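You operate a simulated robot arm through the tools that you are given. There is no shell and no other tool.

You run a simulated two-armed robot. Do the job below in one go: nothing can be reset, and whatever is moved stays where it is left.

JOB
Take the red lug out of the press and wipe the dust away.
Fine: the lug goes in the green tray; wipe with the blue pad and put it back; sliding plate in at the end. Where these are worked on the way, their far stop is far enough and under half their travel is too little: sliding plate. What is to be rubbed or washed off counts as gone when no trace of it is left.

Only the result counts: the job must be done as asked and must still hold three seconds after the hand-in. Knocking over, shifting, dropping, spilling or breaking anything else fails it.

ROBOT AND FRAMES
Two 7-joint arms with fingered hands on one trunk that stands fixed in place. Base frame: the origin is at the foot of the trunk, x ahead of it, y to its left, z up; the work surface is at about z = 865. Readings come in mm, degrees, newtons and seconds.
The left shoulder is at [70, 145, 1162], the right one opposite. With the tool pointing down near the work surface each hand reaches from about 420 to 780 mm from the base axis, measured 20 degrees to its own side. Payload 3.5 kg a hand.
Tool frame (each hand has its own): the origin (TCP) lies between the finger pads and is the grasp point; the fingertips stand 25 mm ahead of it; z points along the fingers, y is the line along which they close. The gripper opens to 88 mm; its body begins 29 mm behind the TCP. The gripper is a hand of 4 fingers: y runs from the thumb to the fingers, the wrist lies at [-13, -97, -162] in the tool frame, and closing takes about 1.5 s.
Orientation is that of the tool frame in the base frame, as a unit quaternion [x, y, z, w]. With the fingers straight down and the wrist toward the robot, the tool's x, y and z point along [0, 1, 0], [1, 0, 0] and [0, 0, -1] of the base frame.

CONTROLS
- The arms move only by the tool step_arm. It takes "left_plan", "right_plan" or both (then of equal length, played together; a hand with none holds still); each is a list of rows, each a list of 3 entries, a list of its own where there are three numbers: the shift along the tool's x, y, z in mm, then the turn, a rotation vector about the tool's x, y, z in degrees, then the finger opening in mm, from 0 to 88. In form: [[[tx, ty, tz], [wx, wy, wz], fingers], ...]. A call has 1 to 20 rows; each row is the pose to reach, as a shift and turn from the pose commanded when the call began, along the tool's axes at that moment. Each row takes 0.2 s and may step no farther than 50 mm and 8.6 degrees from the row before; otherwise, or with a gripper value out of range, the whole call is refused. A pose out of reach is approached as far as the arm can. The call stops where the force on the tool passes 40 N (or 10 N more than at its start, if that is more) or the arm is blocked; 0.2 s more then pass. Each finger travels about 45 mm/s and halts on what it meets, pressing with about 26 N; the grip force reading is that of the motor and also rises with nothing between the fingers. The clock runs only during rows and for 0.2 s after the last one: add rows that repeat a pose to give the fingers time. It gives the time, the measured TCP pose, the force on the tool (base axes), the opening and the grip force at its end, in the units of the frame above (readings bear some noise), with the torque about the TCP (base axes, N m) and any sound that the robot's microphone picked up.
- Cameras (640 x 400 px; columns grow to the right, rows downward): "scene" is now at [131.3, -38.6, 1500.5]; the picture's right is [-0.53, -0.85, 0.00], its down [-0.49, 0.31, -0.82] and it looks along [0.69, -0.43, -0.58] (base axes); focal length 310 px, centre (320, 200). "left" rides on the left gripper at [-64, -83, -98] in its tool frame; the picture's right is [-0.62, -0.37, 0.69], its down [0.71, -0.63, 0.30] and it looks along [0.33, 0.68, 0.65] (tool axes); focal length 265 px, centre (320, 200). "right" rides on the right gripper at [64, -83, -98] in its tool frame; the picture's right is [-0.62, 0.37, -0.69], its down [-0.71, -0.63, 0.30] and it looks along [-0.32, 0.68, 0.65] (tool axes); focal length 265 px, centre (320, 200). There is no depth. A picture from a camera that has moved, and an enlarged one, comes with that camera's place and axes in the base frame and with its lens. The place of the scene camera against the robot may be out by one fixed shift of up to 25 mm in any direction.
- camera(camera): a new picture of that camera. It takes no simulated time.
- move_column(by): slides the trunk up (or, below 0, down) by that many mm; the arms and the scene camera ride with it, the base frame stays. It gives what a move gives, with no picture.
- grasp_type(shape, hand): the hand has 4 fingers and takes this shape, open, in about a second: jaw (thumb against the fingers, like two jaws); tri (thumb and two fingers); tip (a fingertip pinch); poke (one finger out to press); point (the index stretched); flat (the hand flat); cup (the hand cupped); fist (a fist). The gripper value then closes the fingers along that shape, each until it touches; the sizes above hold for jaw. It gives what a move gives, with no picture.
- turn_head(pan, tilt): turns the head with the scene camera to pan (to the left, within 86 degrees either way) and tilt (down, from -29 to 69), counted from straight ahead of the robot. It gives what a move gives.
- enlarge(camera, box): a new picture of the part [left, top, right, bottom] of that camera's present view, enlarged. It takes no simulated time.
- close_job(): hands the job in; it is judged then, once.

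Places have to be worked out from the pictures, the camera data and where the tool is seen. Open the grippers and draw the arms clear of the work before you hand the job in, unless the task says otherwise.

The tools are called after "Emit:" as a command line: name --argument value ..., lists and objects as JSON in quotes. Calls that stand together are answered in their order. step_arm: Moves the arms, as the interface text tells. Its arguments: {"type":"object","properties":{"left_plan":{"type":"array","items":{"type":"array"}},"right_plan":{"type":"array","items":{"type":"array"}}},"required":[]} The other tools are called the same way: move_column (by) moves the trunk up or down; grasp_type (shape, hand) gives the hand a shape; turn_head (pan, tilt) turns the head that bears the scene camera; camera (camera) takes a picture; enlarge (camera, box) takes an enlarged picture of a part of a camera's view; close_job () hands the job in.

At the start:

```text
clock: 0.0
left_position: [562.0, 3.5, 1094.3]
left_tool_rot: [0.707, 0.707, 0.0, 0.0]
left_contact_force: [0.1, 0.1, -1.0]
left_torque: [-0.01, 0.0, 0.04]
left_finger_gap: 87.8
left_grip_force: 0.0
left_shape: jaw
right_position: [398.6, -395.4, 1190.0]
right_tool_rot: [0.707, 0.707, -0.001, 0.001]
right_contact_force: [-0.1, 0.0, -0.3]
right_torque: [0.01, 0.03, 0.03]
right_finger_gap: 87.7
right_grip_force: 0.1
right_shape: jaw
trunk travel left (down, up): [-725.0, 115.0]
head pan, tilt (commanded): [-32.0, 35.2]
```

scene: 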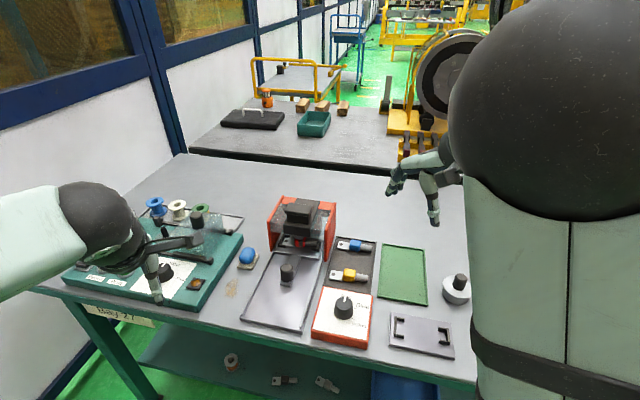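
right: 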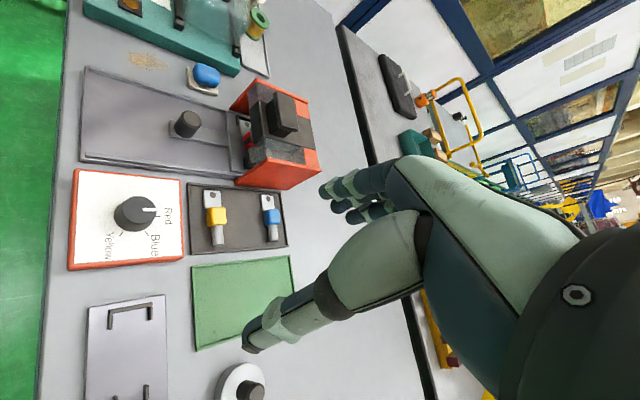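
left: 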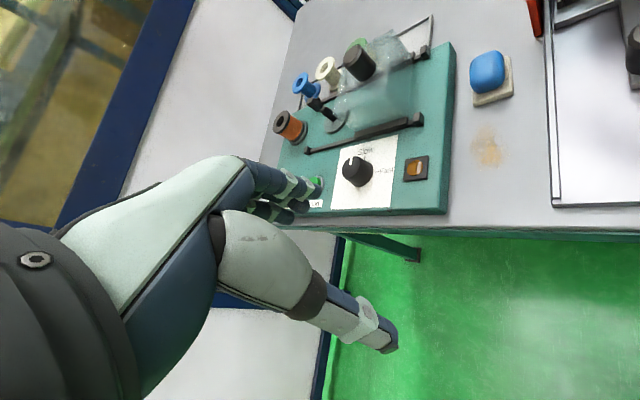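

I start by looking closely at the press, the sliding plate, the dial and the pad before moving anything.

Emit:
enlarge --camera "scene" --box '[220, 180, 380, 280]'

Emit:
enlarge --camera "scene" --box '[220, 260, 480, 400]'

Emit:
enlarge --camera "right" --box '[60, 50, 340, 225]'

Emit:
enlarge --camera "right" --box '[60, 150, 340, 325]'

Emit:
enlarge --camera "left" --box '[260, 0, 640, 238]'

```text
4.00 times, centred on (300, 230) of scene
camera zoom: at [131.3, -38.6, 1500.5], right [-0.53, -0.85, 0.0], down [-0.49, 0.31, -0.82], along [0.69, -0.43, -0.58], focal length 1241 px, centre (400, 80)
```

zoom: 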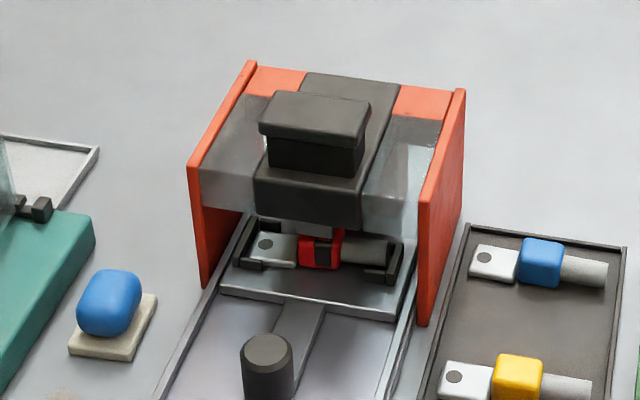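

```text
2.46 times, centred on (350, 330) of scene
camera zoom: at [131.3, -38.6, 1500.5], right [-0.53, -0.85, 0.0], down [-0.49, 0.31, -0.82], along [0.69, -0.43, -0.58], focal length 764 px, centre (246, -120)
```

zoom: 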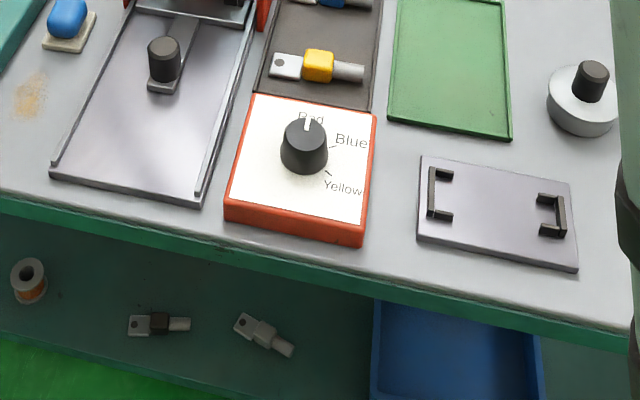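

```text
2.29 times, centred on (200, 138) of right
camera zoom: at [314.1, -332.5, 1291.3], right [0.37, -0.62, 0.69], down [-0.63, -0.71, -0.3], along [0.68, -0.32, -0.65], focal length 607 px, centre (594, 343)
```

zoom: 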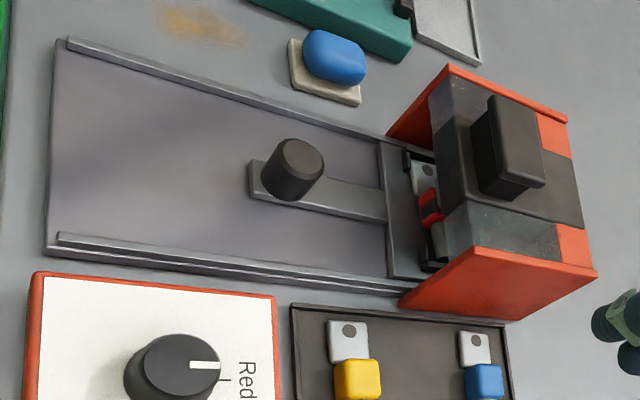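

```text
2.29 times, centred on (200, 238) of right
camera zoom: at [314.1, -332.5, 1291.3], right [0.37, -0.62, 0.69], down [-0.63, -0.71, -0.3], along [0.68, -0.32, -0.65], focal length 607 px, centre (594, 114)
```

zoom: 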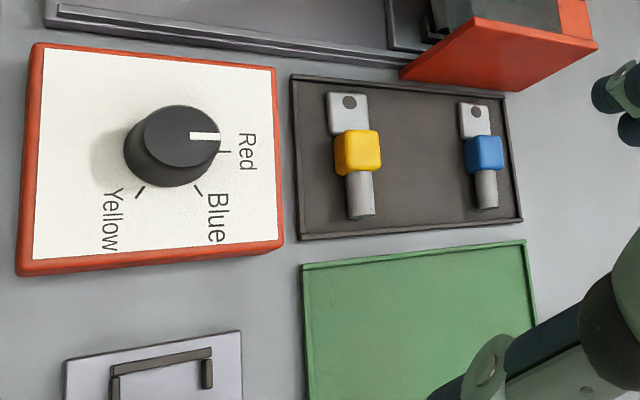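

```text
1.68 times, centred on (450, 119) of left
camera zoom: at [477.1, -61.5, 1192.6], right [-0.37, -0.62, -0.69], down [-0.63, 0.71, -0.3], along [0.68, 0.33, -0.65], focal length 446 px, centre (102, 336)
```

zoom: 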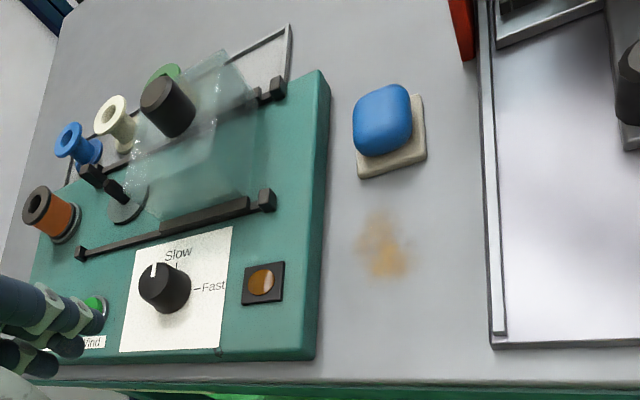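

The lug sits in a nest on the sliding plate, under the press ram, and the plate has a knob post at about (597, -257). The rails run at about 45° to my x axis. The dust is near (658, -126) and the pad near (720, -195). I'll swing the left hand clear, then bring the right hand high over the knob, yawed to line up with the rails.

Emit:
step_arm --left_plan '[[[20, -10, -10], [0, 0, 0], 88], [[40, -20, -20], [0, 0, 0], 88], [[60, -30, -30], [0, 0, 0], 88], [[80, -40, -40], [0, 0, 0], 88], [[100, -50, -50], [0, 0, 0], 88], [[120, -60, -60], [0, 0, 0], 88], [[140, -70, -60], [0, 0, 0], 88], [[150, -80, -60], [0, 0, 0], 88], [[150, -80, -60], [0, 0, 0], 88], [[150, -80, -60], [0, 0, 0], 88]]' --right_plan '[[[19, 20, 10], [0, 0, 5.6], 88], [[38, 40, 20], [0, 0, 11.2], 88], [[57, 60, 30], [0, 0, 16.9], 88], [[76, 80, 40], [0, 0, 22.5], 88], [[95, 100, 50], [0, 0, 28], 88], [[114, 120, 60], [0, 0, 33.7], 88], [[133, 140, 70], [0, 0, 39.4], 88], [[155, 161, 80], [0, 0, 45], 88], [[155, 161, 80], [0, 0, 45], 88], [[155, 161, 80], [0, 0, 45], 88]]'

```text
clock: 2.2
left_position: [479.7, 153.6, 1154.1]
left_tool_rot: [0.707, 0.707, 0.0, 0.0]
left_contact_force: [0.1, 0.7, -0.7]
left_torque: [-0.04, -0.02, -0.01]
left_finger_gap: 87.5
left_grip_force: 0.1
left_shape: jaw
right_position: [558.9, -247.9, 1112.7]
right_tool_rot: [0.927, 0.375, 0.011, -0.016]
right_contact_force: [-0.8, 0.0, 0.4]
right_torque: [0.0, -0.01, 0.01]
right_finger_gap: 87.6
right_grip_force: 0.0
right_shape: jaw
trunk travel left (down, up): [-725.0, 115.0]
head pan, tilt (commanded): [-32.0, 35.2]
```

Both arms are in place. I'll look from the right hand and the scene camera.

Emit:
camera --camera "right"

Emit:
camera --camera "scene"

Emit:
camera --camera "left"

```text
taken
camera right: at [545.7, -147.9, 1216.5], right [-0.2, -0.72, 0.66], down [-0.95, -0.03, -0.31], along [0.25, -0.69, -0.68], focal length 265 px, centre (320, 200)
```

right: 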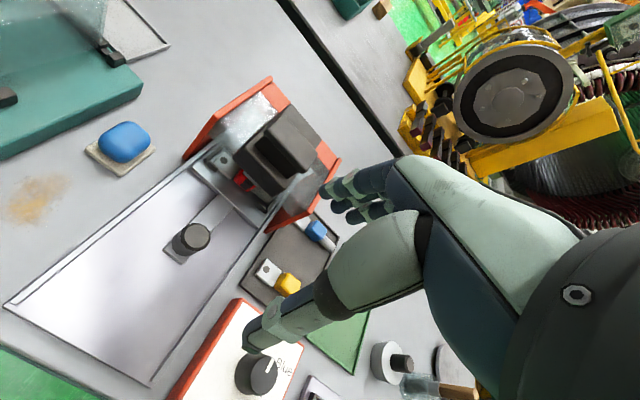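

```text
taken
camera scene: at [131.4, -38.4, 1500.4], right [-0.53, -0.85, 0.0], down [-0.49, 0.31, -0.82], along [0.69, -0.43, -0.58], focal length 310 px, centre (320, 200)
```

scene: 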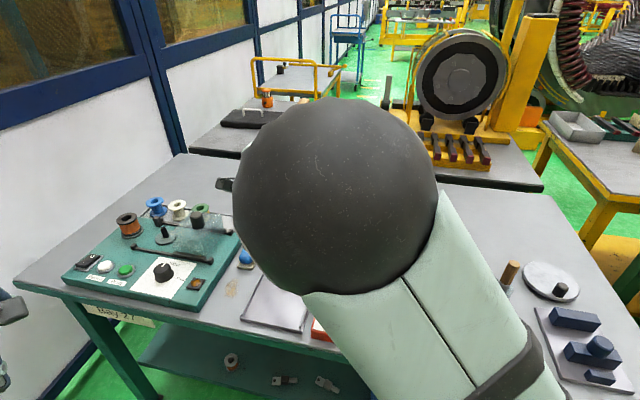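

```text
taken
camera left: at [396.3, 88.3, 1252.5], right [-0.37, -0.62, -0.69], down [-0.63, 0.71, -0.3], along [0.68, 0.32, -0.65], focal length 265 px, centre (320, 200)
```

left: 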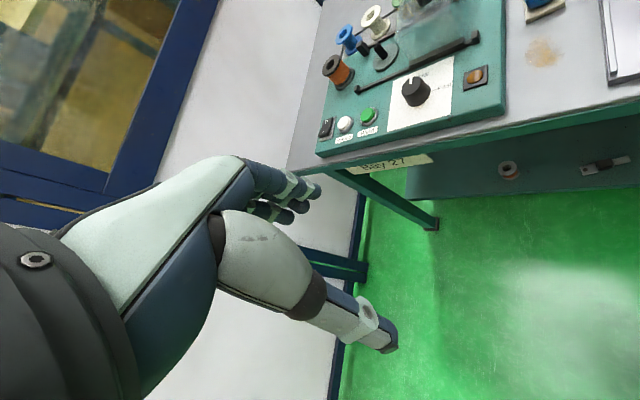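

The right camera gives a good oblique view of the press. I'll enlarge it for measurements.

Emit:
enlarge --camera "right" --box '[150, 70, 350, 270]'

Emit:
enlarge --camera "right" --box '[0, 60, 240, 210]'

Emit:
enlarge --camera "right" --box '[180, 130, 280, 230]'

```text
2.00 times, centred on (250, 170) of right
camera zoom: at [545.7, -147.9, 1216.5], right [-0.2, -0.72, 0.66], down [-0.95, -0.03, -0.31], along [0.25, -0.69, -0.68], focal length 531 px, centre (460, 260)
```

zoom: 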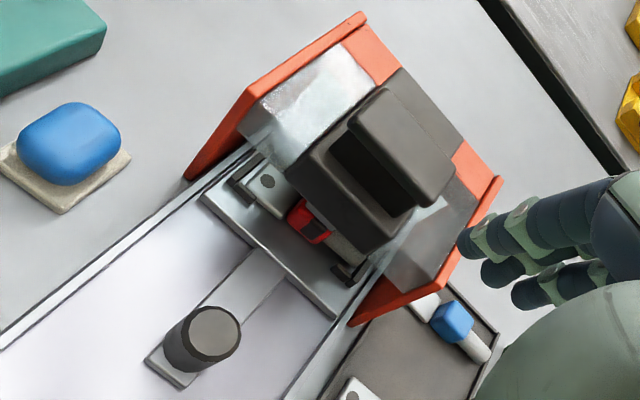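

```text
2.67 times, centred on (120, 135) of right
camera zoom: at [545.7, -147.9, 1216.5], right [-0.2, -0.72, 0.66], down [-0.95, -0.03, -0.31], along [0.25, -0.69, -0.68], focal length 708 px, centre (853, 373)
```

zoom: 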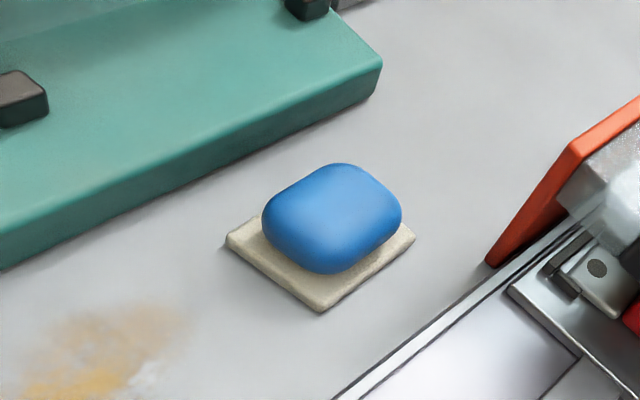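

```text
4.00 times, centred on (230, 180) of right
camera zoom: at [545.7, -147.9, 1216.5], right [-0.2, -0.72, 0.66], down [-0.95, -0.03, -0.31], along [0.25, -0.69, -0.68], focal length 1062 px, centre (680, 280)
```

zoom: 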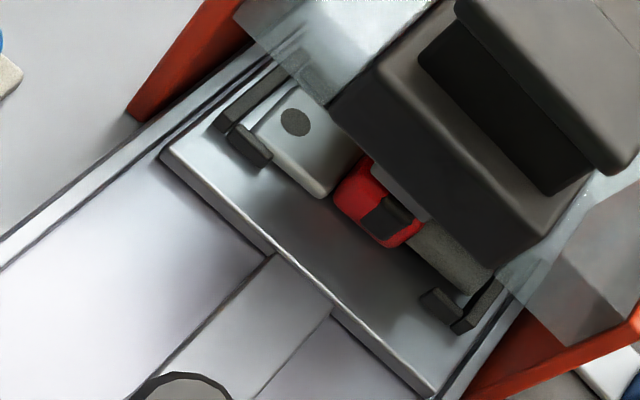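

From the triangulation, the knob top is near (606, -250, 919) and the rails run along (0.707, -0.707), which matches the hand yaw. I'll move to above the knob with the fingers partly closed and check.

Emit:
step_arm --right_plan '[[[6.5, 10, 27], [0, 0, 0], 80], [[13, 20, 55], [0, 0, 0], 72], [[19.5, 30, 82], [0, 0, 0], 66], [[26, 39.6, 110], [0, 0, 0], 66], [[26, 39.6, 110], [0, 0, 0], 66], [[26, 39.6, 110], [0, 0, 0], 66]]'

Emit:
camera --camera "right"

```text
clock: 3.6
left_position: [480.1, 153.5, 1154.6]
left_tool_rot: [0.707, 0.708, 0.0, 0.0]
left_contact_force: [0.1, 0.9, 0.0]
left_torque: [-0.02, -0.03, -0.01]
left_finger_gap: 87.7
left_grip_force: 0.0
left_shape: jaw
right_position: [604.2, -250.9, 1001.3]
right_tool_rot: [0.924, 0.383, 0.0, 0.0]
right_contact_force: [-0.4, 0.3, 0.0]
right_torque: [0.01, -0.05, 0.0]
right_finger_gap: 66.3
right_grip_force: 0.1
right_shape: jaw
trunk travel left (down, up): [-725.0, 115.0]
head pan, tilt (commanded): [-32.0, 35.2]
```

```text
taken
camera right: at [591.1, -147.5, 1101.5], right [-0.18, -0.7, 0.69], down [-0.95, -0.06, -0.3], along [0.25, -0.71, -0.65], focal length 265 px, centre (320, 200)
```

right: 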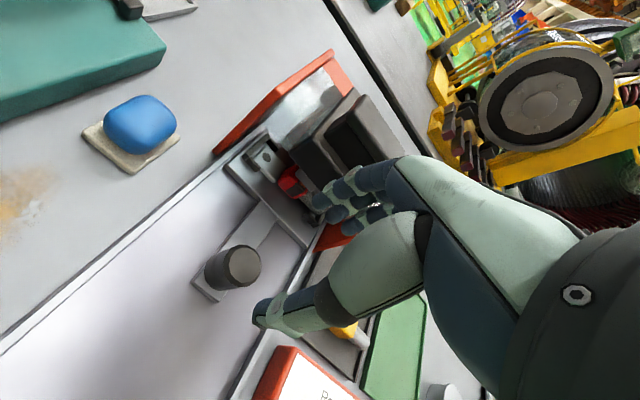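

The knob's second fix is (605, -248, 919), consistent with the first. I'll descend around it with the fingers open 66 mm.

Emit:
step_arm --right_plan '[[[0, 0, 25], [0, 0, 0], 66], [[0, 0, 50], [0, 0, 0], 66], [[0, 0, 70], [0, 0, 0], 66], [[0, 0, 75], [0, 0, 0], 66], [[0, 0, 75], [0, 0, 0], 66]]'

Emit:
camera --camera "right"

```text
clock: 4.8
left_position: [480.6, 152.8, 1155.3]
left_tool_rot: [0.707, 0.707, 0.001, -0.001]
left_contact_force: [0.8, -0.4, 0.3]
left_torque: [-0.04, -0.02, 0.0]
left_finger_gap: 87.8
left_grip_force: 0.1
left_shape: jaw
right_position: [603.4, -250.6, 925.3]
right_tool_rot: [0.924, 0.382, 0.0, 0.001]
right_contact_force: [0.5, -0.1, -1.1]
right_torque: [0.04, 0.02, 0.01]
right_finger_gap: 66.6
right_grip_force: 0.1
right_shape: jaw
trunk travel left (down, up): [-725.0, 115.0]
head pan, tilt (commanded): [-32.0, 35.2]
```

```text
taken
camera right: at [590.7, -147.6, 1025.3], right [-0.18, -0.7, 0.69], down [-0.95, -0.06, -0.3], along [0.25, -0.71, -0.65], focal length 265 px, centre (320, 200)
```

right: 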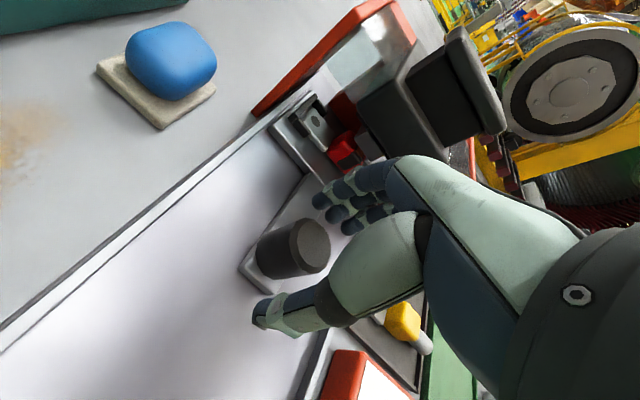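

The knob is centred between thumb and fingers. I'll go down 19 mm more and close on it.

Emit:
step_arm --right_plan '[[[0, 0, 10], [0, 0, 0], 66], [[0, 0, 19], [0, 0, 0], 66], [[0, 0, 19], [0, 0, 0], 66], [[0, 0, 19], [0, 0, 0], 50], [[0, 0, 19], [0, 0, 0], 36], [[0, 0, 19], [0, 0, 0], 28], [[0, 0, 19], [0, 0, 0], 22], [[0, 0, 19], [0, 0, 0], 22], [[0, 0, 19], [0, 0, 0], 22], [[0, 0, 19], [0, 0, 0], 22]]'

Emit:
camera --camera "right"

```text
clock: 7.0
left_position: [479.3, 153.8, 1154.4]
left_tool_rot: [0.707, 0.707, 0.0, 0.0]
left_contact_force: [0.4, 0.1, -0.1]
left_torque: [0.0, 0.02, 0.0]
left_finger_gap: 87.7
left_grip_force: 0.1
left_shape: jaw
right_position: [603.5, -250.6, 906.3]
right_tool_rot: [0.924, 0.383, 0.0, -0.001]
right_contact_force: [-2.3, 2.0, 4.6]
right_torque: [-0.01, -0.03, -0.02]
right_finger_gap: 26.4
right_grip_force: 26.5
right_shape: jaw
trunk travel left (down, up): [-725.0, 115.0]
head pan, tilt (commanded): [-32.0, 35.2]
```

```text
taken
camera right: at [590.3, -146.6, 1007.5], right [-0.18, -0.7, 0.69], down [-0.95, -0.06, -0.3], along [0.25, -0.71, -0.65], focal length 265 px, centre (320, 200)
```

right: 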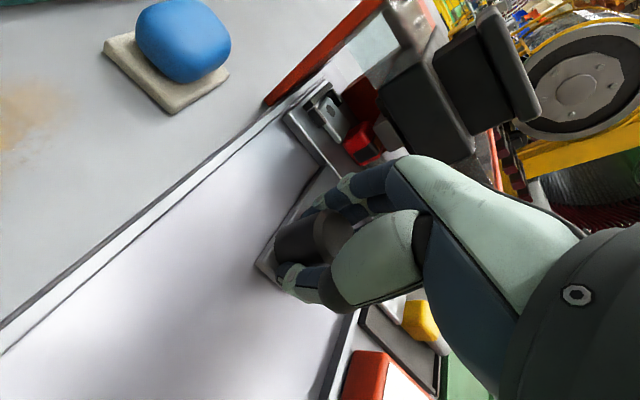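

The knob is gripped at 26 mm. I'll pull the plate a little, along -y of the tool, and check the force.

Emit:
step_arm --right_plan '[[[0, -4, 0], [0, 0, 0], 20], [[0, -8, 0], [0, 0, 0], 20], [[0, -12, 0], [0, 0, 0], 20], [[0, -16, 0], [0, 0, 0], 20], [[0, -20, 0], [0, 0, 0], 20]]'

Emit:
camera --camera "right"

```text
clock: 8.2
left_position: [480.1, 153.7, 1155.2]
left_tool_rot: [0.708, 0.706, 0.0, 0.0]
left_contact_force: [0.7, -0.4, -0.4]
left_torque: [0.02, 0.0, 0.0]
left_finger_gap: 87.6
left_grip_force: 0.0
left_shape: jaw
right_position: [589.7, -237.4, 906.4]
right_tool_rot: [0.924, 0.382, -0.001, 0.0]
right_contact_force: [-0.5, 0.0, 4.0]
right_torque: [-0.12, -0.1, 0.01]
right_finger_gap: 26.3
right_grip_force: 26.1
right_shape: jaw
trunk travel left (down, up): [-725.0, 115.0]
head pan, tilt (commanded): [-32.0, 35.2]
```

```text
taken
camera right: at [576.7, -133.1, 1007.6], right [-0.18, -0.7, 0.69], down [-0.95, -0.06, -0.3], along [0.25, -0.71, -0.65], focal length 265 px, centre (320, 200)
```

right: 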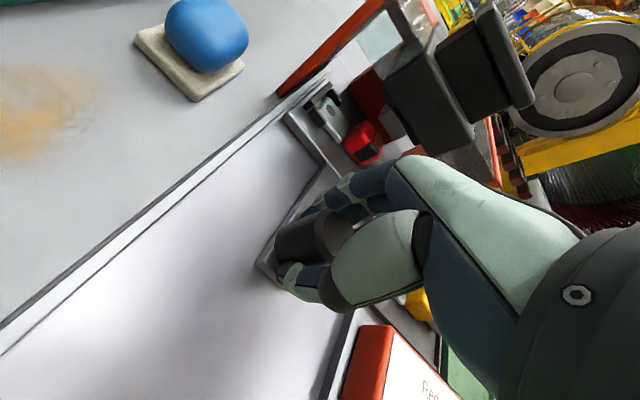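

The plate slides easily and the lug comes with it. I'll keep pulling to the far stop.

Emit:
step_arm --right_plan '[[[0, -8, 0], [0, 0, 0], 20], [[0, -16, 0], [0, 0, 0], 20], [[0, -24, 0], [0, 0, 0], 20], [[0, -32, 0], [0, 0, 0], 20], [[0, -40, 0], [0, 0, 0], 20], [[0, -48, 0], [0, 0, 0], 20], [[0, -56, 0], [0, 0, 0], 20], [[0, -62, 0], [0, 0, 0], 20], [[0, -68, 0], [0, 0, 0], 20], [[0, -74, 0], [0, 0, 0], 20], [[0, -80, 0], [0, 0, 0], 20], [[0, -85, 0], [0, 0, 0], 20], [[0, -90, 0], [0, 0, 0], 20], [[0, -95, 0], [0, 0, 0], 20]]'

Emit:
camera --camera "right"

```text
clock: 11.2
left_position: [483.4, 149.8, 1154.8]
left_tool_rot: [0.707, 0.707, 0.001, -0.002]
left_contact_force: [-0.4, -0.3, 0.2]
left_torque: [-0.02, 0.02, 0.02]
left_finger_gap: 87.6
left_grip_force: 0.2
left_shape: jaw
right_position: [528.3, -174.4, 907.3]
right_tool_rot: [0.925, 0.381, 0.001, 0.002]
right_contact_force: [14.8, -14.7, 4.8]
right_torque: [-0.62, -0.57, 0.1]
right_finger_gap: 28.6
right_grip_force: 26.1
right_shape: jaw
trunk travel left (down, up): [-725.0, 115.0]
head pan, tilt (commanded): [-32.0, 35.2]
```

```text
taken
camera right: at [514.0, -69.8, 1007.6], right [-0.18, -0.7, 0.69], down [-0.95, -0.06, -0.31], along [0.25, -0.72, -0.65], focal length 265 px, centre (320, 200)
```

right: 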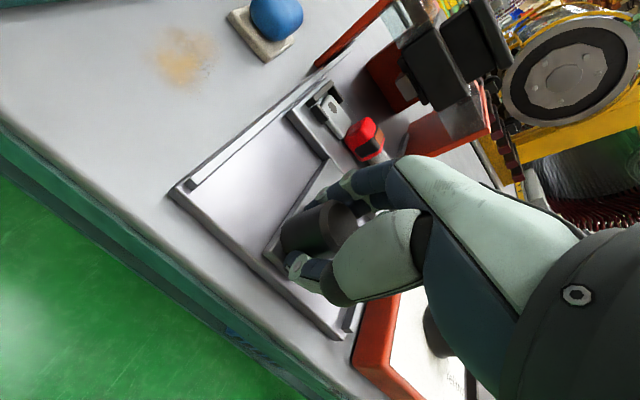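

The plate has hit its far stop: 21 N of pull after about 106 mm. I'll relieve the pull, open the fingers and lift straight up.

Emit:
step_arm --right_plan '[[[0, 6, 0], [0, 0, 0], 26], [[0, 7, 0], [0, 0, 0], 40], [[0, 7, 0], [0, 0, 0], 54], [[0, 7, 0], [0, 0, 0], 66], [[0, 7, 0], [0, 0, 0], 66], [[0, 7, -15], [0, 0, 0], 66], [[0, 7, -40], [0, 0, 0], 66], [[0, 7, -75], [0, 0, 0], 66], [[0, 7, -110], [0, 0, 0], 66], [[0, 7, -110], [0, 0, 0], 66]]'

Emit:
camera --camera "right"

Emit:
enlarge --camera "right" --box '[200, 60, 400, 260]'

Emit:
camera --camera "scene"

```text
clock: 13.4
left_position: [480.4, 153.3, 1154.3]
left_tool_rot: [0.707, 0.707, 0.0, 0.0]
left_contact_force: [0.0, 0.4, 0.2]
left_torque: [-0.02, 0.01, 0.03]
left_finger_gap: 87.6
left_grip_force: 0.0
left_shape: jaw
right_position: [526.4, -174.8, 1016.6]
right_tool_rot: [0.924, 0.382, 0.0, 0.0]
right_contact_force: [1.2, 0.1, 0.2]
right_torque: [-0.03, 0.03, -0.01]
right_finger_gap: 65.8
right_grip_force: 0.0
right_shape: jaw
trunk travel left (down, up): [-725.0, 115.0]
head pan, tilt (commanded): [-32.0, 35.2]
```

```text
taken
camera right: at [513.7, -70.4, 1116.8], right [-0.18, -0.7, 0.69], down [-0.95, -0.06, -0.3], along [0.25, -0.71, -0.65], focal length 265 px, centre (320, 200)
```

right: 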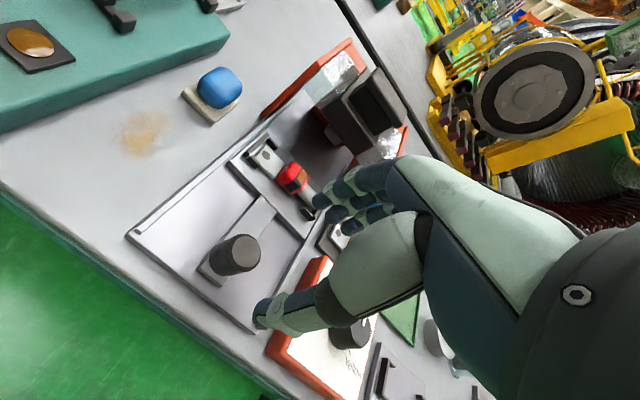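

```text
2.00 times, centred on (300, 160) of right
camera zoom: at [513.7, -70.4, 1116.8], right [-0.18, -0.7, 0.69], down [-0.95, -0.06, -0.3], along [0.25, -0.71, -0.65], focal length 531 px, centre (360, 280)
```

zoom: 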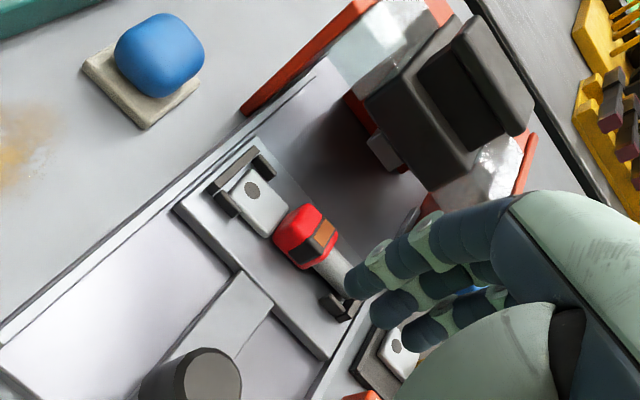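

```text
taken
camera scene: at [131.8, -38.4, 1500.4], right [-0.53, -0.85, 0.0], down [-0.49, 0.31, -0.82], along [0.69, -0.43, -0.58], focal length 310 px, centre (320, 200)
```

scene: 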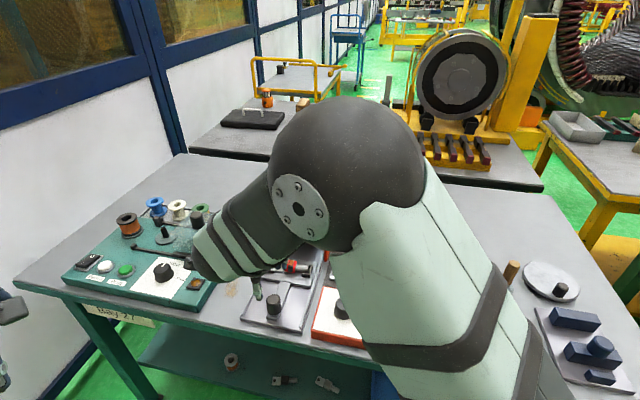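

The lug is now clear of the press head, whose front face is about 85 mm or more beyond it with its underside at z≈934. I'll move above the lug and re-measure.

Emit:
step_arm --right_plan '[[[0, 20, 0], [0, 0, 0], 66], [[0, 45, 0], [0, 0, 0], 62], [[-1, 70, 0], [0, 0, 0], 58], [[-1, 95, 0], [0, 0, 0], 58], [[-1, 115, 5], [0, 0, 0], 58], [[-1, 130, 15], [0, 0, 0], 58], [[-1, 130, 15], [0, 0, 0], 58], [[-1, 130, 15], [0, 0, 0], 58]]'

Emit:
camera --camera "right"

Emit:
enlarge --camera "right" --box '[180, 130, 380, 330]'

```text
clock: 15.2
left_position: [480.6, 153.2, 1153.8]
left_tool_rot: [0.707, 0.707, 0.0, 0.0]
left_contact_force: [-0.1, 0.0, -0.4]
left_torque: [-0.01, -0.01, 0.01]
left_finger_gap: 87.7
left_grip_force: 0.0
left_shape: jaw
right_position: [620.0, -268.7, 1002.7]
right_tool_rot: [0.924, 0.383, 0.0, 0.0]
right_contact_force: [0.0, 0.2, 0.4]
right_torque: [0.0, 0.03, -0.02]
right_finger_gap: 58.3
right_grip_force: 0.0
right_shape: jaw
trunk travel left (down, up): [-725.0, 115.0]
head pan, tilt (commanded): [-32.0, 35.2]
```

```text
taken
camera right: at [605.6, -163.9, 1102.3], right [-0.18, -0.7, 0.69], down [-0.95, -0.06, -0.3], along [0.25, -0.71, -0.65], focal length 265 px, centre (320, 200)
```

right: 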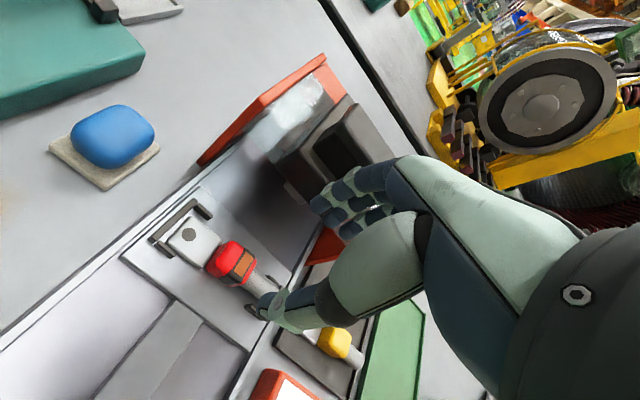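

```text
2.00 times, centred on (280, 230) of right
camera zoom: at [605.6, -163.9, 1102.3], right [-0.18, -0.7, 0.69], down [-0.95, -0.06, -0.3], along [0.25, -0.71, -0.65], focal length 531 px, centre (400, 140)
```

zoom: 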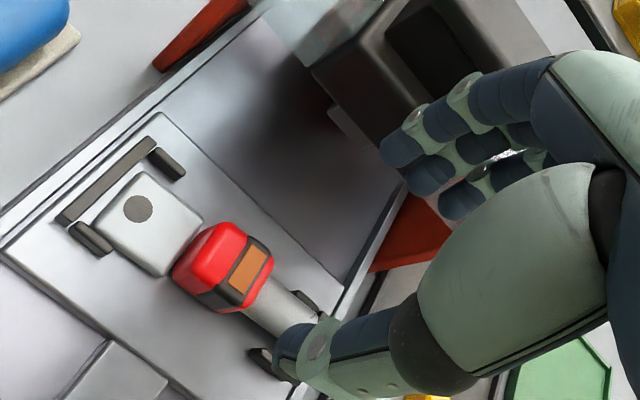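

The red body is near (627, -277), z≈887. The fingers sit slightly to the -x side of the tool, so I'll shift about 5 mm toward the tongue end to keep clear of the nest brackets. I'll descend part way and check.

Emit:
step_arm --right_plan '[[[2, 4, 10], [0, 0, 0], 58], [[4, 8, 25], [0, 0, 0], 60], [[5, 11, 40], [0, 0, 0], 60], [[5, 11, 55], [0, 0, 0], 60], [[5, 11, 55], [0, 0, 0], 60], [[5, 11, 55], [0, 0, 0], 60]]'

Emit:
camera --camera "right"

Emit:
enlarge --camera "right" --box '[200, 130, 400, 330]'

```text
clock: 16.6
left_position: [480.1, 152.3, 1154.2]
left_tool_rot: [0.707, 0.707, -0.001, 0.0]
left_contact_force: [0.4, -0.5, 0.3]
left_torque: [0.03, -0.01, 0.0]
left_finger_gap: 87.8
left_grip_force: 0.1
left_shape: jaw
right_position: [630.2, -271.4, 946.7]
right_tool_rot: [0.924, 0.383, 0.0, 0.0]
right_contact_force: [0.2, -0.7, 0.3]
right_torque: [0.0, 0.03, 0.0]
right_finger_gap: 59.9
right_grip_force: 0.2
right_shape: jaw
trunk travel left (down, up): [-725.0, 115.0]
head pan, tilt (commanded): [-32.0, 35.2]
```

```text
taken
camera right: at [617.4, -167.8, 1047.0], right [-0.18, -0.7, 0.69], down [-0.95, -0.06, -0.3], along [0.25, -0.71, -0.65], focal length 265 px, centre (320, 200)
```

right: 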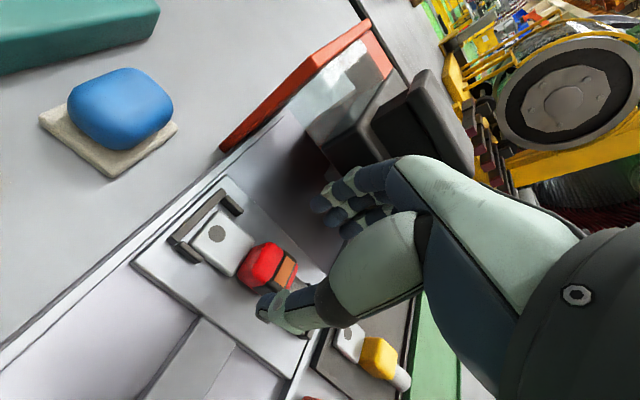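

```text
2.00 times, centred on (300, 230) of right
camera zoom: at [617.4, -167.8, 1047.0], right [-0.18, -0.7, 0.69], down [-0.95, -0.06, -0.3], along [0.25, -0.71, -0.65], focal length 531 px, centre (360, 140)
```

zoom: 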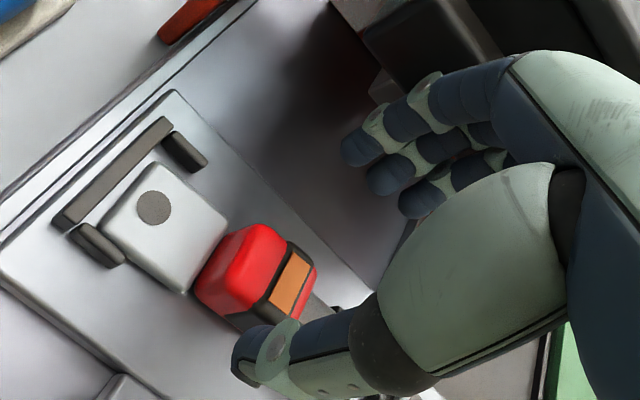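

The red body sits at tool (-6, 0), so it is centred in y. I'll descend to z≈907 and close gently.

Emit:
step_arm --right_plan '[[[0, 0, 15], [0, 0, 0], 60], [[0, 0, 28], [0, 0, 0], 60], [[0, 0, 36], [0, 0, 0], 60], [[0, 0, 39], [0, 0, 0], 60], [[0, 0, 39], [0, 0, 0], 60]]'

Emit:
enlarge --camera "right" --box '[200, 130, 400, 330]'

```text
clock: 17.8
left_position: [479.4, 153.1, 1154.4]
left_tool_rot: [0.707, 0.707, 0.0, 0.0]
left_contact_force: [0.2, -0.5, -0.1]
left_torque: [-0.01, -0.01, 0.01]
left_finger_gap: 87.4
left_grip_force: 0.1
left_shape: jaw
right_position: [631.4, -271.4, 908.6]
right_tool_rot: [0.924, 0.383, 0.0, 0.0]
right_contact_force: [0.2, 0.0, -1.1]
right_torque: [0.01, 0.0, -0.01]
right_finger_gap: 59.5
right_grip_force: 0.0
right_shape: jaw
trunk travel left (down, up): [-725.0, 115.0]
head pan, tilt (commanded): [-32.0, 35.2]
```

```text
2.00 times, centred on (300, 230) of right
camera zoom: at [617.6, -167.6, 1007.9], right [-0.18, -0.7, 0.69], down [-0.95, -0.06, -0.3], along [0.25, -0.71, -0.65], focal length 531 px, centre (360, 140)
```

zoom: 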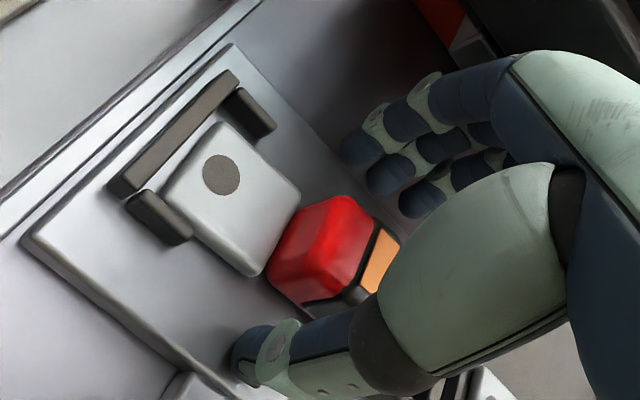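

The body sits between thumb and fingers. I'll close slowly on it.

Emit:
step_arm --right_plan '[[[0, 0, 2], [0, 0, 0], 54], [[0, 0, 2], [0, 0, 0], 46], [[0, 0, 2], [0, 0, 0], 38], [[0, 0, 2], [0, 0, 0], 32], [[0, 0, 2], [0, 0, 0], 26], [[0, 0, 2], [0, 0, 0], 20], [[0, 0, 2], [0, 0, 0], 16], [[0, 0, 2], [0, 0, 0], 16], [[0, 0, 2], [0, 0, 0], 16]]'

Emit:
camera --camera "right"

Emit:
enlarge --camera "right" --box '[200, 130, 400, 330]'

```text
clock: 19.8
left_position: [479.5, 154.5, 1156.0]
left_tool_rot: [0.707, 0.707, 0.001, 0.0]
left_contact_force: [-0.1, 0.4, -0.7]
left_torque: [-0.02, -0.01, 0.01]
left_finger_gap: 87.6
left_grip_force: 0.0
left_shape: jaw
right_position: [630.4, -270.3, 907.4]
right_tool_rot: [0.924, 0.383, 0.002, 0.001]
right_contact_force: [1.5, -0.2, 11.8]
right_torque: [-0.27, -0.21, 0.09]
right_finger_gap: 35.2
right_grip_force: 26.3
right_shape: jaw
trunk travel left (down, up): [-725.0, 115.0]
head pan, tilt (commanded): [-32.0, 35.2]
```

```text
taken
camera right: at [616.7, -166.7, 1007.7], right [-0.18, -0.7, 0.69], down [-0.95, -0.06, -0.31], along [0.26, -0.71, -0.65], focal length 265 px, centre (320, 200)
```

right: 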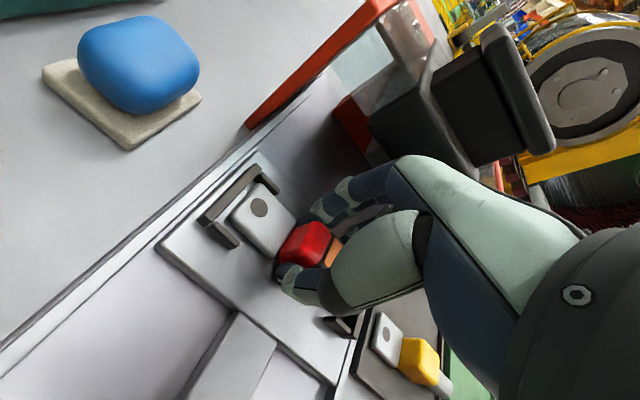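

```text
2.00 times, centred on (300, 230) of right
camera zoom: at [616.7, -166.7, 1007.7], right [-0.18, -0.7, 0.69], down [-0.95, -0.06, -0.31], along [0.26, -0.71, -0.65], focal length 531 px, centre (360, 140)
```

zoom: 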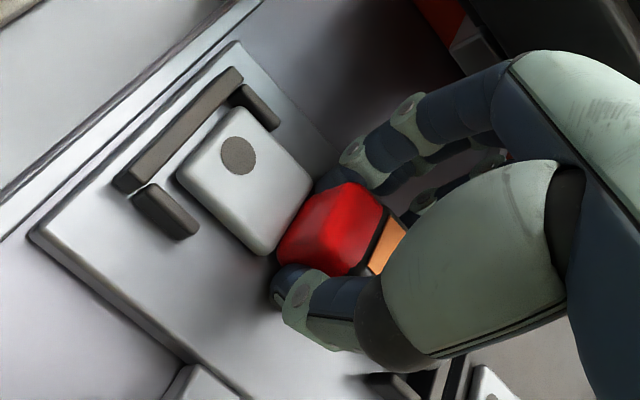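

The lug is gripped at 35 mm and 26 N. I'll lift slowly straight out of the nest.

Emit:
step_arm --right_plan '[[[0, 0, -2], [0, 0, 0], 16], [[0, 0, -6], [0, 0, 0], 16], [[0, 0, -12], [0, 0, 0], 16], [[0, 0, -20], [0, 0, 0], 16], [[0, 0, -30], [0, 0, 0], 16], [[0, 0, -40], [0, 0, 0], 16], [[0, 0, -40], [0, 0, 0], 16]]'

Emit:
camera --camera "right"

```text
clock: 21.4
left_position: [481.2, 152.6, 1154.2]
left_tool_rot: [0.707, 0.707, 0.0, 0.0]
left_contact_force: [0.1, 0.4, -0.3]
left_torque: [0.01, 0.0, 0.0]
left_finger_gap: 88.0
left_grip_force: 0.1
left_shape: jaw
right_position: [631.3, -270.7, 944.9]
right_tool_rot: [0.924, 0.383, 0.0, 0.0]
right_contact_force: [-0.5, -0.1, -0.6]
right_torque: [0.02, -0.01, -0.01]
right_finger_gap: 28.3
right_grip_force: 25.8
right_shape: jaw
trunk travel left (down, up): [-725.0, 115.0]
head pan, tilt (commanded): [-32.0, 35.2]
```

```text
taken
camera right: at [617.7, -167.1, 1045.9], right [-0.18, -0.7, 0.69], down [-0.95, -0.06, -0.3], along [0.25, -0.71, -0.65], focal length 265 px, centre (320, 200)
```

right: 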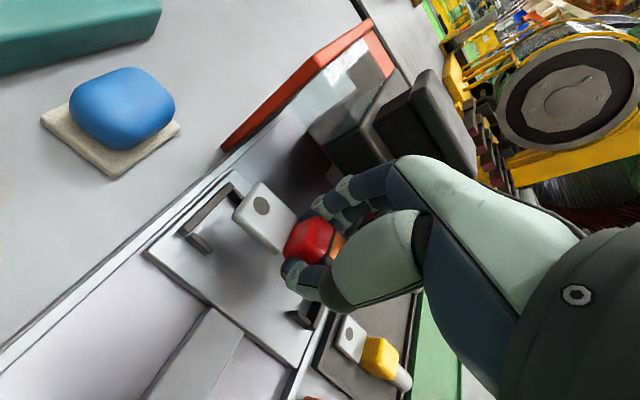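

The lug is held securely (28 mm gap). I'll raise it to z≈1060 and carry it sideways toward the green tray.

Emit:
step_arm --right_plan '[[[0, 0, -20], [0, 0, 0], 16], [[0, -5, -45], [0, 0, 0], 16], [[0, -10, -70], [0, 0, 0], 16], [[-10, -15, -95], [0, 0, 0], 16], [[-30, -15, -110], [0, 0, 0], 16], [[-55, -15, -115], [0, 0, 0], 16], [[-80, -15, -115], [0, 0, 0], 16], [[-105, -15, -115], [0, 0, 0], 16], [[-130, -15, -115], [0, 0, 0], 16], [[-155, -15, -115], [0, 0, 0], 16], [[-180, -15, -115], [0, 0, 0], 16], [[-200, -15, -115], [0, 0, 0], 16], [[-210, -10, -115], [0, 0, 0], 16], [[-210, -10, -115], [0, 0, 0], 16], [[-210, -10, -115], [0, 0, 0], 16]]'

Emit:
camera --camera "right"

Emit:
camera --camera "scene"

```text
clock: 24.6
left_position: [480.9, 153.2, 1154.7]
left_tool_rot: [0.707, 0.707, -0.001, 0.0]
left_contact_force: [-0.3, -0.4, 0.0]
left_torque: [-0.03, 0.01, 0.02]
left_finger_gap: 87.7
left_grip_force: 0.1
left_shape: jaw
right_position: [476.7, -412.1, 1061.9]
right_tool_rot: [0.924, 0.383, 0.0, 0.0]
right_contact_force: [0.0, -0.6, -1.1]
right_torque: [0.01, 0.0, 0.0]
right_finger_gap: 28.2
right_grip_force: 26.1
right_shape: jaw
trunk travel left (down, up): [-725.0, 115.0]
head pan, tilt (commanded): [-32.0, 35.2]
```

```text
taken
camera right: at [462.3, -309.4, 1161.3], right [-0.18, -0.7, 0.69], down [-0.95, -0.06, -0.3], along [0.25, -0.71, -0.65], focal length 265 px, centre (320, 200)
```

right: 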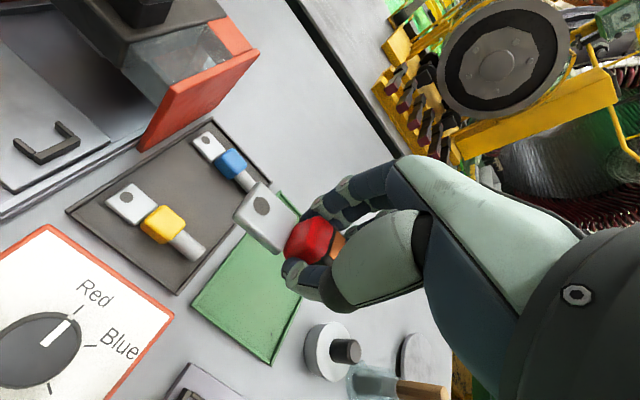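

```text
taken
camera scene: at [131.2, -38.6, 1500.5], right [-0.53, -0.85, 0.0], down [-0.49, 0.31, -0.82], along [0.69, -0.43, -0.58], focal length 310 px, centre (320, 200)
```

scene: 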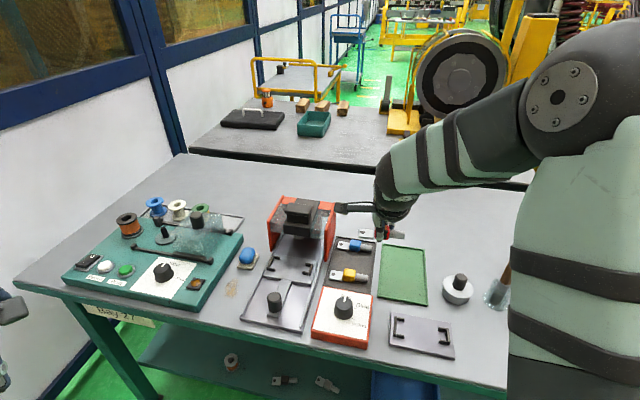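

The green tray's corners come out at about (456,-415), (371,-496) and (586,-553), so its centre is near (479, -525). I'll carry the lug over the centre and lower part way.

Emit:
step_arm --right_plan '[[[-15, 16, 0], [0, 0, 0], 16], [[-30, 32, 0], [0, 0, 0], 16], [[-45, 48, 0], [0, 0, 0], 16], [[-60, 65, 5], [0, 0, 0], 16], [[-74, 81, 20], [0, 0, 0], 16], [[-74, 81, 45], [0, 0, 0], 16], [[-74, 81, 75], [0, 0, 0], 16], [[-74, 81, 100], [0, 0, 0], 16], [[-74, 81, 115], [0, 0, 0], 16], [[-74, 81, 115], [0, 0, 0], 16]]'

Emit:
camera --camera "right"

Emit:
camera --camera "scene"

```text
clock: 26.8
left_position: [480.0, 153.4, 1153.5]
left_tool_rot: [0.708, 0.706, 0.0, 0.0]
left_contact_force: [-0.1, 0.7, -0.2]
left_torque: [-0.02, 0.0, 0.01]
left_finger_gap: 87.6
left_grip_force: 0.1
left_shape: jaw
right_position: [481.3, -521.8, 946.4]
right_tool_rot: [0.924, 0.382, -0.001, 0.0]
right_contact_force: [-0.9, 0.7, -0.6]
right_torque: [0.0, 0.02, 0.03]
right_finger_gap: 28.0
right_grip_force: 25.6
right_shape: jaw
trunk travel left (down, up): [-725.0, 115.0]
head pan, tilt (commanded): [-32.0, 35.2]
```

```text
taken
camera right: at [467.9, -418.3, 1047.0], right [-0.18, -0.7, 0.69], down [-0.95, -0.06, -0.3], along [0.25, -0.71, -0.65], focal length 265 px, centre (320, 200)
```

right: 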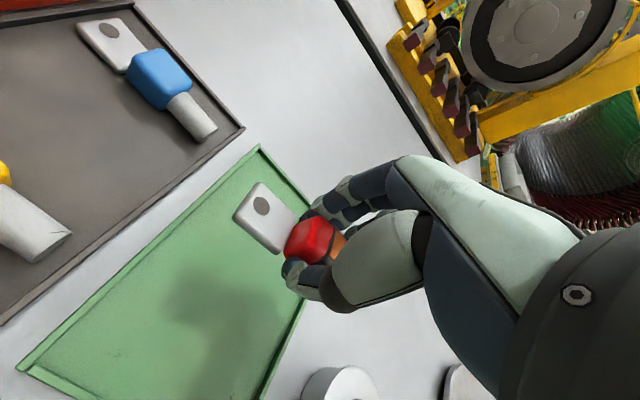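

```text
taken
camera scene: at [131.2, -38.6, 1500.5], right [-0.53, -0.85, 0.0], down [-0.49, 0.31, -0.82], along [0.69, -0.43, -0.58], focal length 310 px, centre (320, 200)
```

scene: 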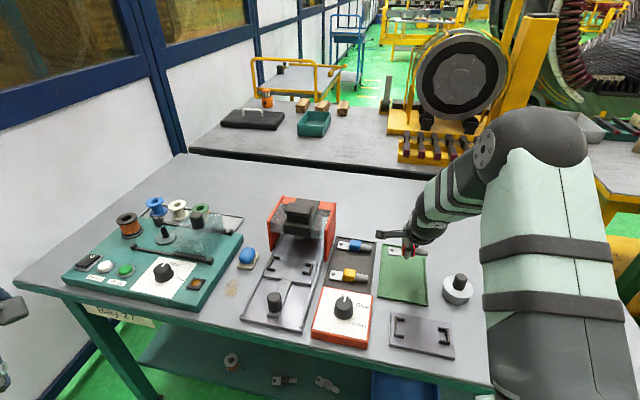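

The lug is centred over the tray, with about 11 mm margin at each end. I'll lower it until it just touches.

Emit:
step_arm --right_plan '[[[0, 0, 15], [0, 0, 0], 16], [[0, 0, 30], [0, 0, 0], 16], [[0, 0, 40], [0, 0, 0], 16], [[0, 0, 43], [0, 0, 0], 16], [[0, 0, 45], [0, 0, 0], 16], [[0, 0, 45], [0, 0, 0], 16]]'

Emit:
camera --camera "right"

Emit:
enlarge --camera "scene" --box '[350, 200, 480, 320]'

```text
clock: 28.2
left_position: [480.8, 152.4, 1155.3]
left_tool_rot: [0.708, 0.707, 0.0, 0.0]
left_contact_force: [0.3, -0.6, 0.6]
left_torque: [0.02, 0.0, -0.03]
left_finger_gap: 87.6
left_grip_force: 0.1
left_shape: jaw
right_position: [479.9, -521.0, 901.0]
right_tool_rot: [0.924, 0.382, 0.001, 0.0]
right_contact_force: [0.0, -0.5, -0.8]
right_torque: [0.03, 0.0, -0.01]
right_finger_gap: 28.3
right_grip_force: 25.6
right_shape: jaw
trunk travel left (down, up): [-725.0, 115.0]
head pan, tilt (commanded): [-32.0, 35.2]
```

```text
taken
camera right: at [467.2, -418.6, 1000.9], right [-0.18, -0.7, 0.69], down [-0.95, -0.06, -0.3], along [0.25, -0.71, -0.65], focal length 265 px, centre (320, 200)
```

right: 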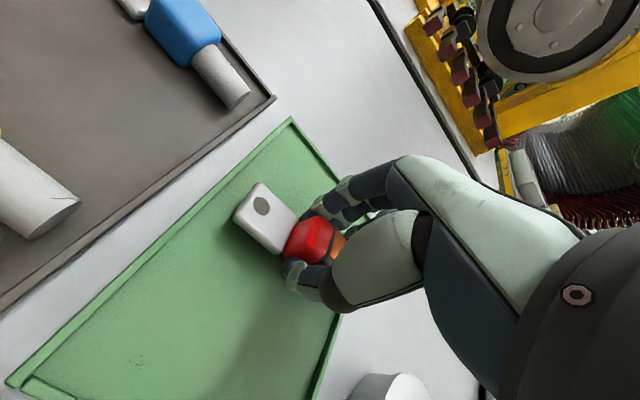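

```text
3.33 times, centred on (415, 260) of scene
camera zoom: at [131.3, -38.7, 1500.5], right [-0.53, -0.85, 0.0], down [-0.49, 0.31, -0.82], along [0.69, -0.43, -0.58], focal length 1034 px, centre (3, 0)
```

zoom: 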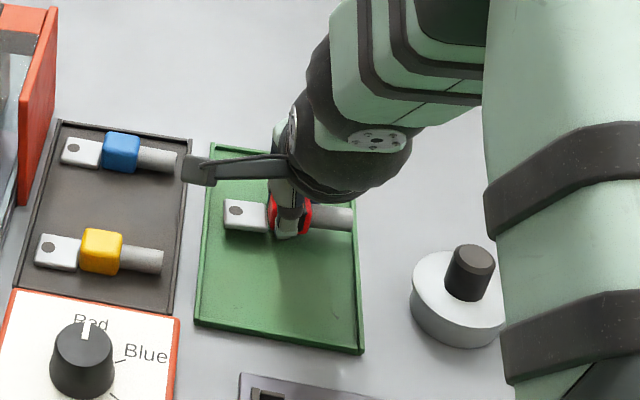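

No contact yet at z=901. I'll go down in small steps to feel the tray floor.

Emit:
step_arm --right_plan '[[[0, 0, 2], [0, 0, 0], 16], [[0, 0, 4], [0, 0, 0], 16], [[0, 0, 5], [0, 0, 0], 16], [[0, 0, 5], [0, 0, 0], 16]]'

```text
clock: 29.2
left_position: [480.9, 152.5, 1154.1]
left_tool_rot: [0.707, 0.707, 0.0, 0.0]
left_contact_force: [0.5, 0.1, 0.1]
left_torque: [-0.03, 0.0, 0.0]
left_finger_gap: 87.9
left_grip_force: 0.1
left_shape: jaw
right_position: [481.9, -521.6, 896.3]
right_tool_rot: [0.924, 0.382, 0.0, 0.0]
right_contact_force: [0.5, 0.3, -0.7]
right_torque: [-0.01, -0.01, -0.05]
right_finger_gap: 28.4
right_grip_force: 26.3
right_shape: jaw
trunk travel left (down, up): [-725.0, 115.0]
head pan, tilt (commanded): [-32.0, 35.2]
```

Still free at 896. I'll go down another 3 mm.

Emit:
step_arm --right_plan '[[[0, 0, 1], [0, 0, 0], 16], [[0, 0, 2], [0, 0, 0], 16], [[0, 0, 3], [0, 0, 0], 16], [[0, 0, 3], [0, 0, 0], 16]]'

Emit:
enlarge --camera "right" --box '[200, 130, 400, 330]'

```text
clock: 30.2
left_position: [480.6, 153.8, 1155.2]
left_tool_rot: [0.707, 0.707, 0.0, 0.0]
left_contact_force: [0.3, 0.4, -0.4]
left_torque: [0.02, 0.0, -0.02]
left_finger_gap: 87.6
left_grip_force: 0.0
left_shape: jaw
right_position: [479.8, -521.6, 892.9]
right_tool_rot: [0.924, 0.383, 0.0, 0.0]
right_contact_force: [0.0, 0.5, -1.5]
right_torque: [0.02, 0.01, -0.01]
right_finger_gap: 28.2
right_grip_force: 25.9
right_shape: jaw
trunk travel left (down, up): [-725.0, 115.0]
head pan, tilt (commanded): [-32.0, 35.2]
```

```text
2.00 times, centred on (300, 230) of right
camera zoom: at [467.4, -418.2, 993.6], right [-0.18, -0.7, 0.69], down [-0.95, -0.06, -0.3], along [0.25, -0.71, -0.65], focal length 531 px, centre (360, 140)
```

zoom: 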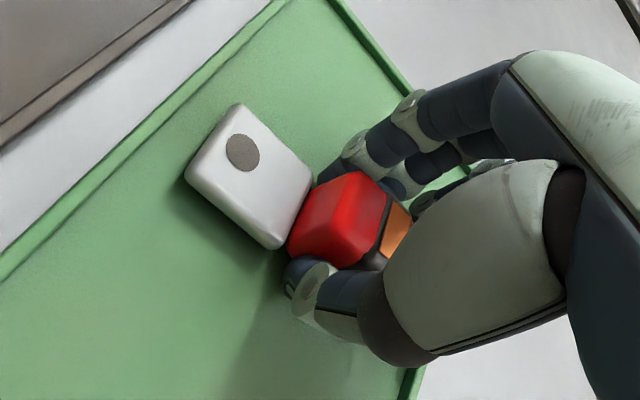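

The shadow still shows a small gap under the tongue. I'll continue down in 1–2 mm steps.

Emit:
step_arm --right_plan '[[[0, 0, 1], [0, 0, 0], 16], [[0, 0, 2], [0, 0, 0], 16], [[0, 0, 3], [0, 0, 0], 16], [[0, 0, 3], [0, 0, 0], 16]]'

```text
clock: 31.2
left_position: [479.9, 154.2, 1154.8]
left_tool_rot: [0.707, 0.707, 0.0, 0.0]
left_contact_force: [0.0, 0.3, 0.5]
left_torque: [0.01, 0.01, -0.03]
left_finger_gap: 87.6
left_grip_force: 0.1
left_shape: jaw
right_position: [481.1, -522.1, 890.1]
right_tool_rot: [0.924, 0.382, 0.001, 0.001]
right_contact_force: [0.5, -1.7, 4.1]
right_torque: [-0.06, -0.07, -0.03]
right_finger_gap: 28.1
right_grip_force: 26.9
right_shape: jaw
trunk travel left (down, up): [-725.0, 115.0]
head pan, tilt (commanded): [-32.0, 35.2]
```

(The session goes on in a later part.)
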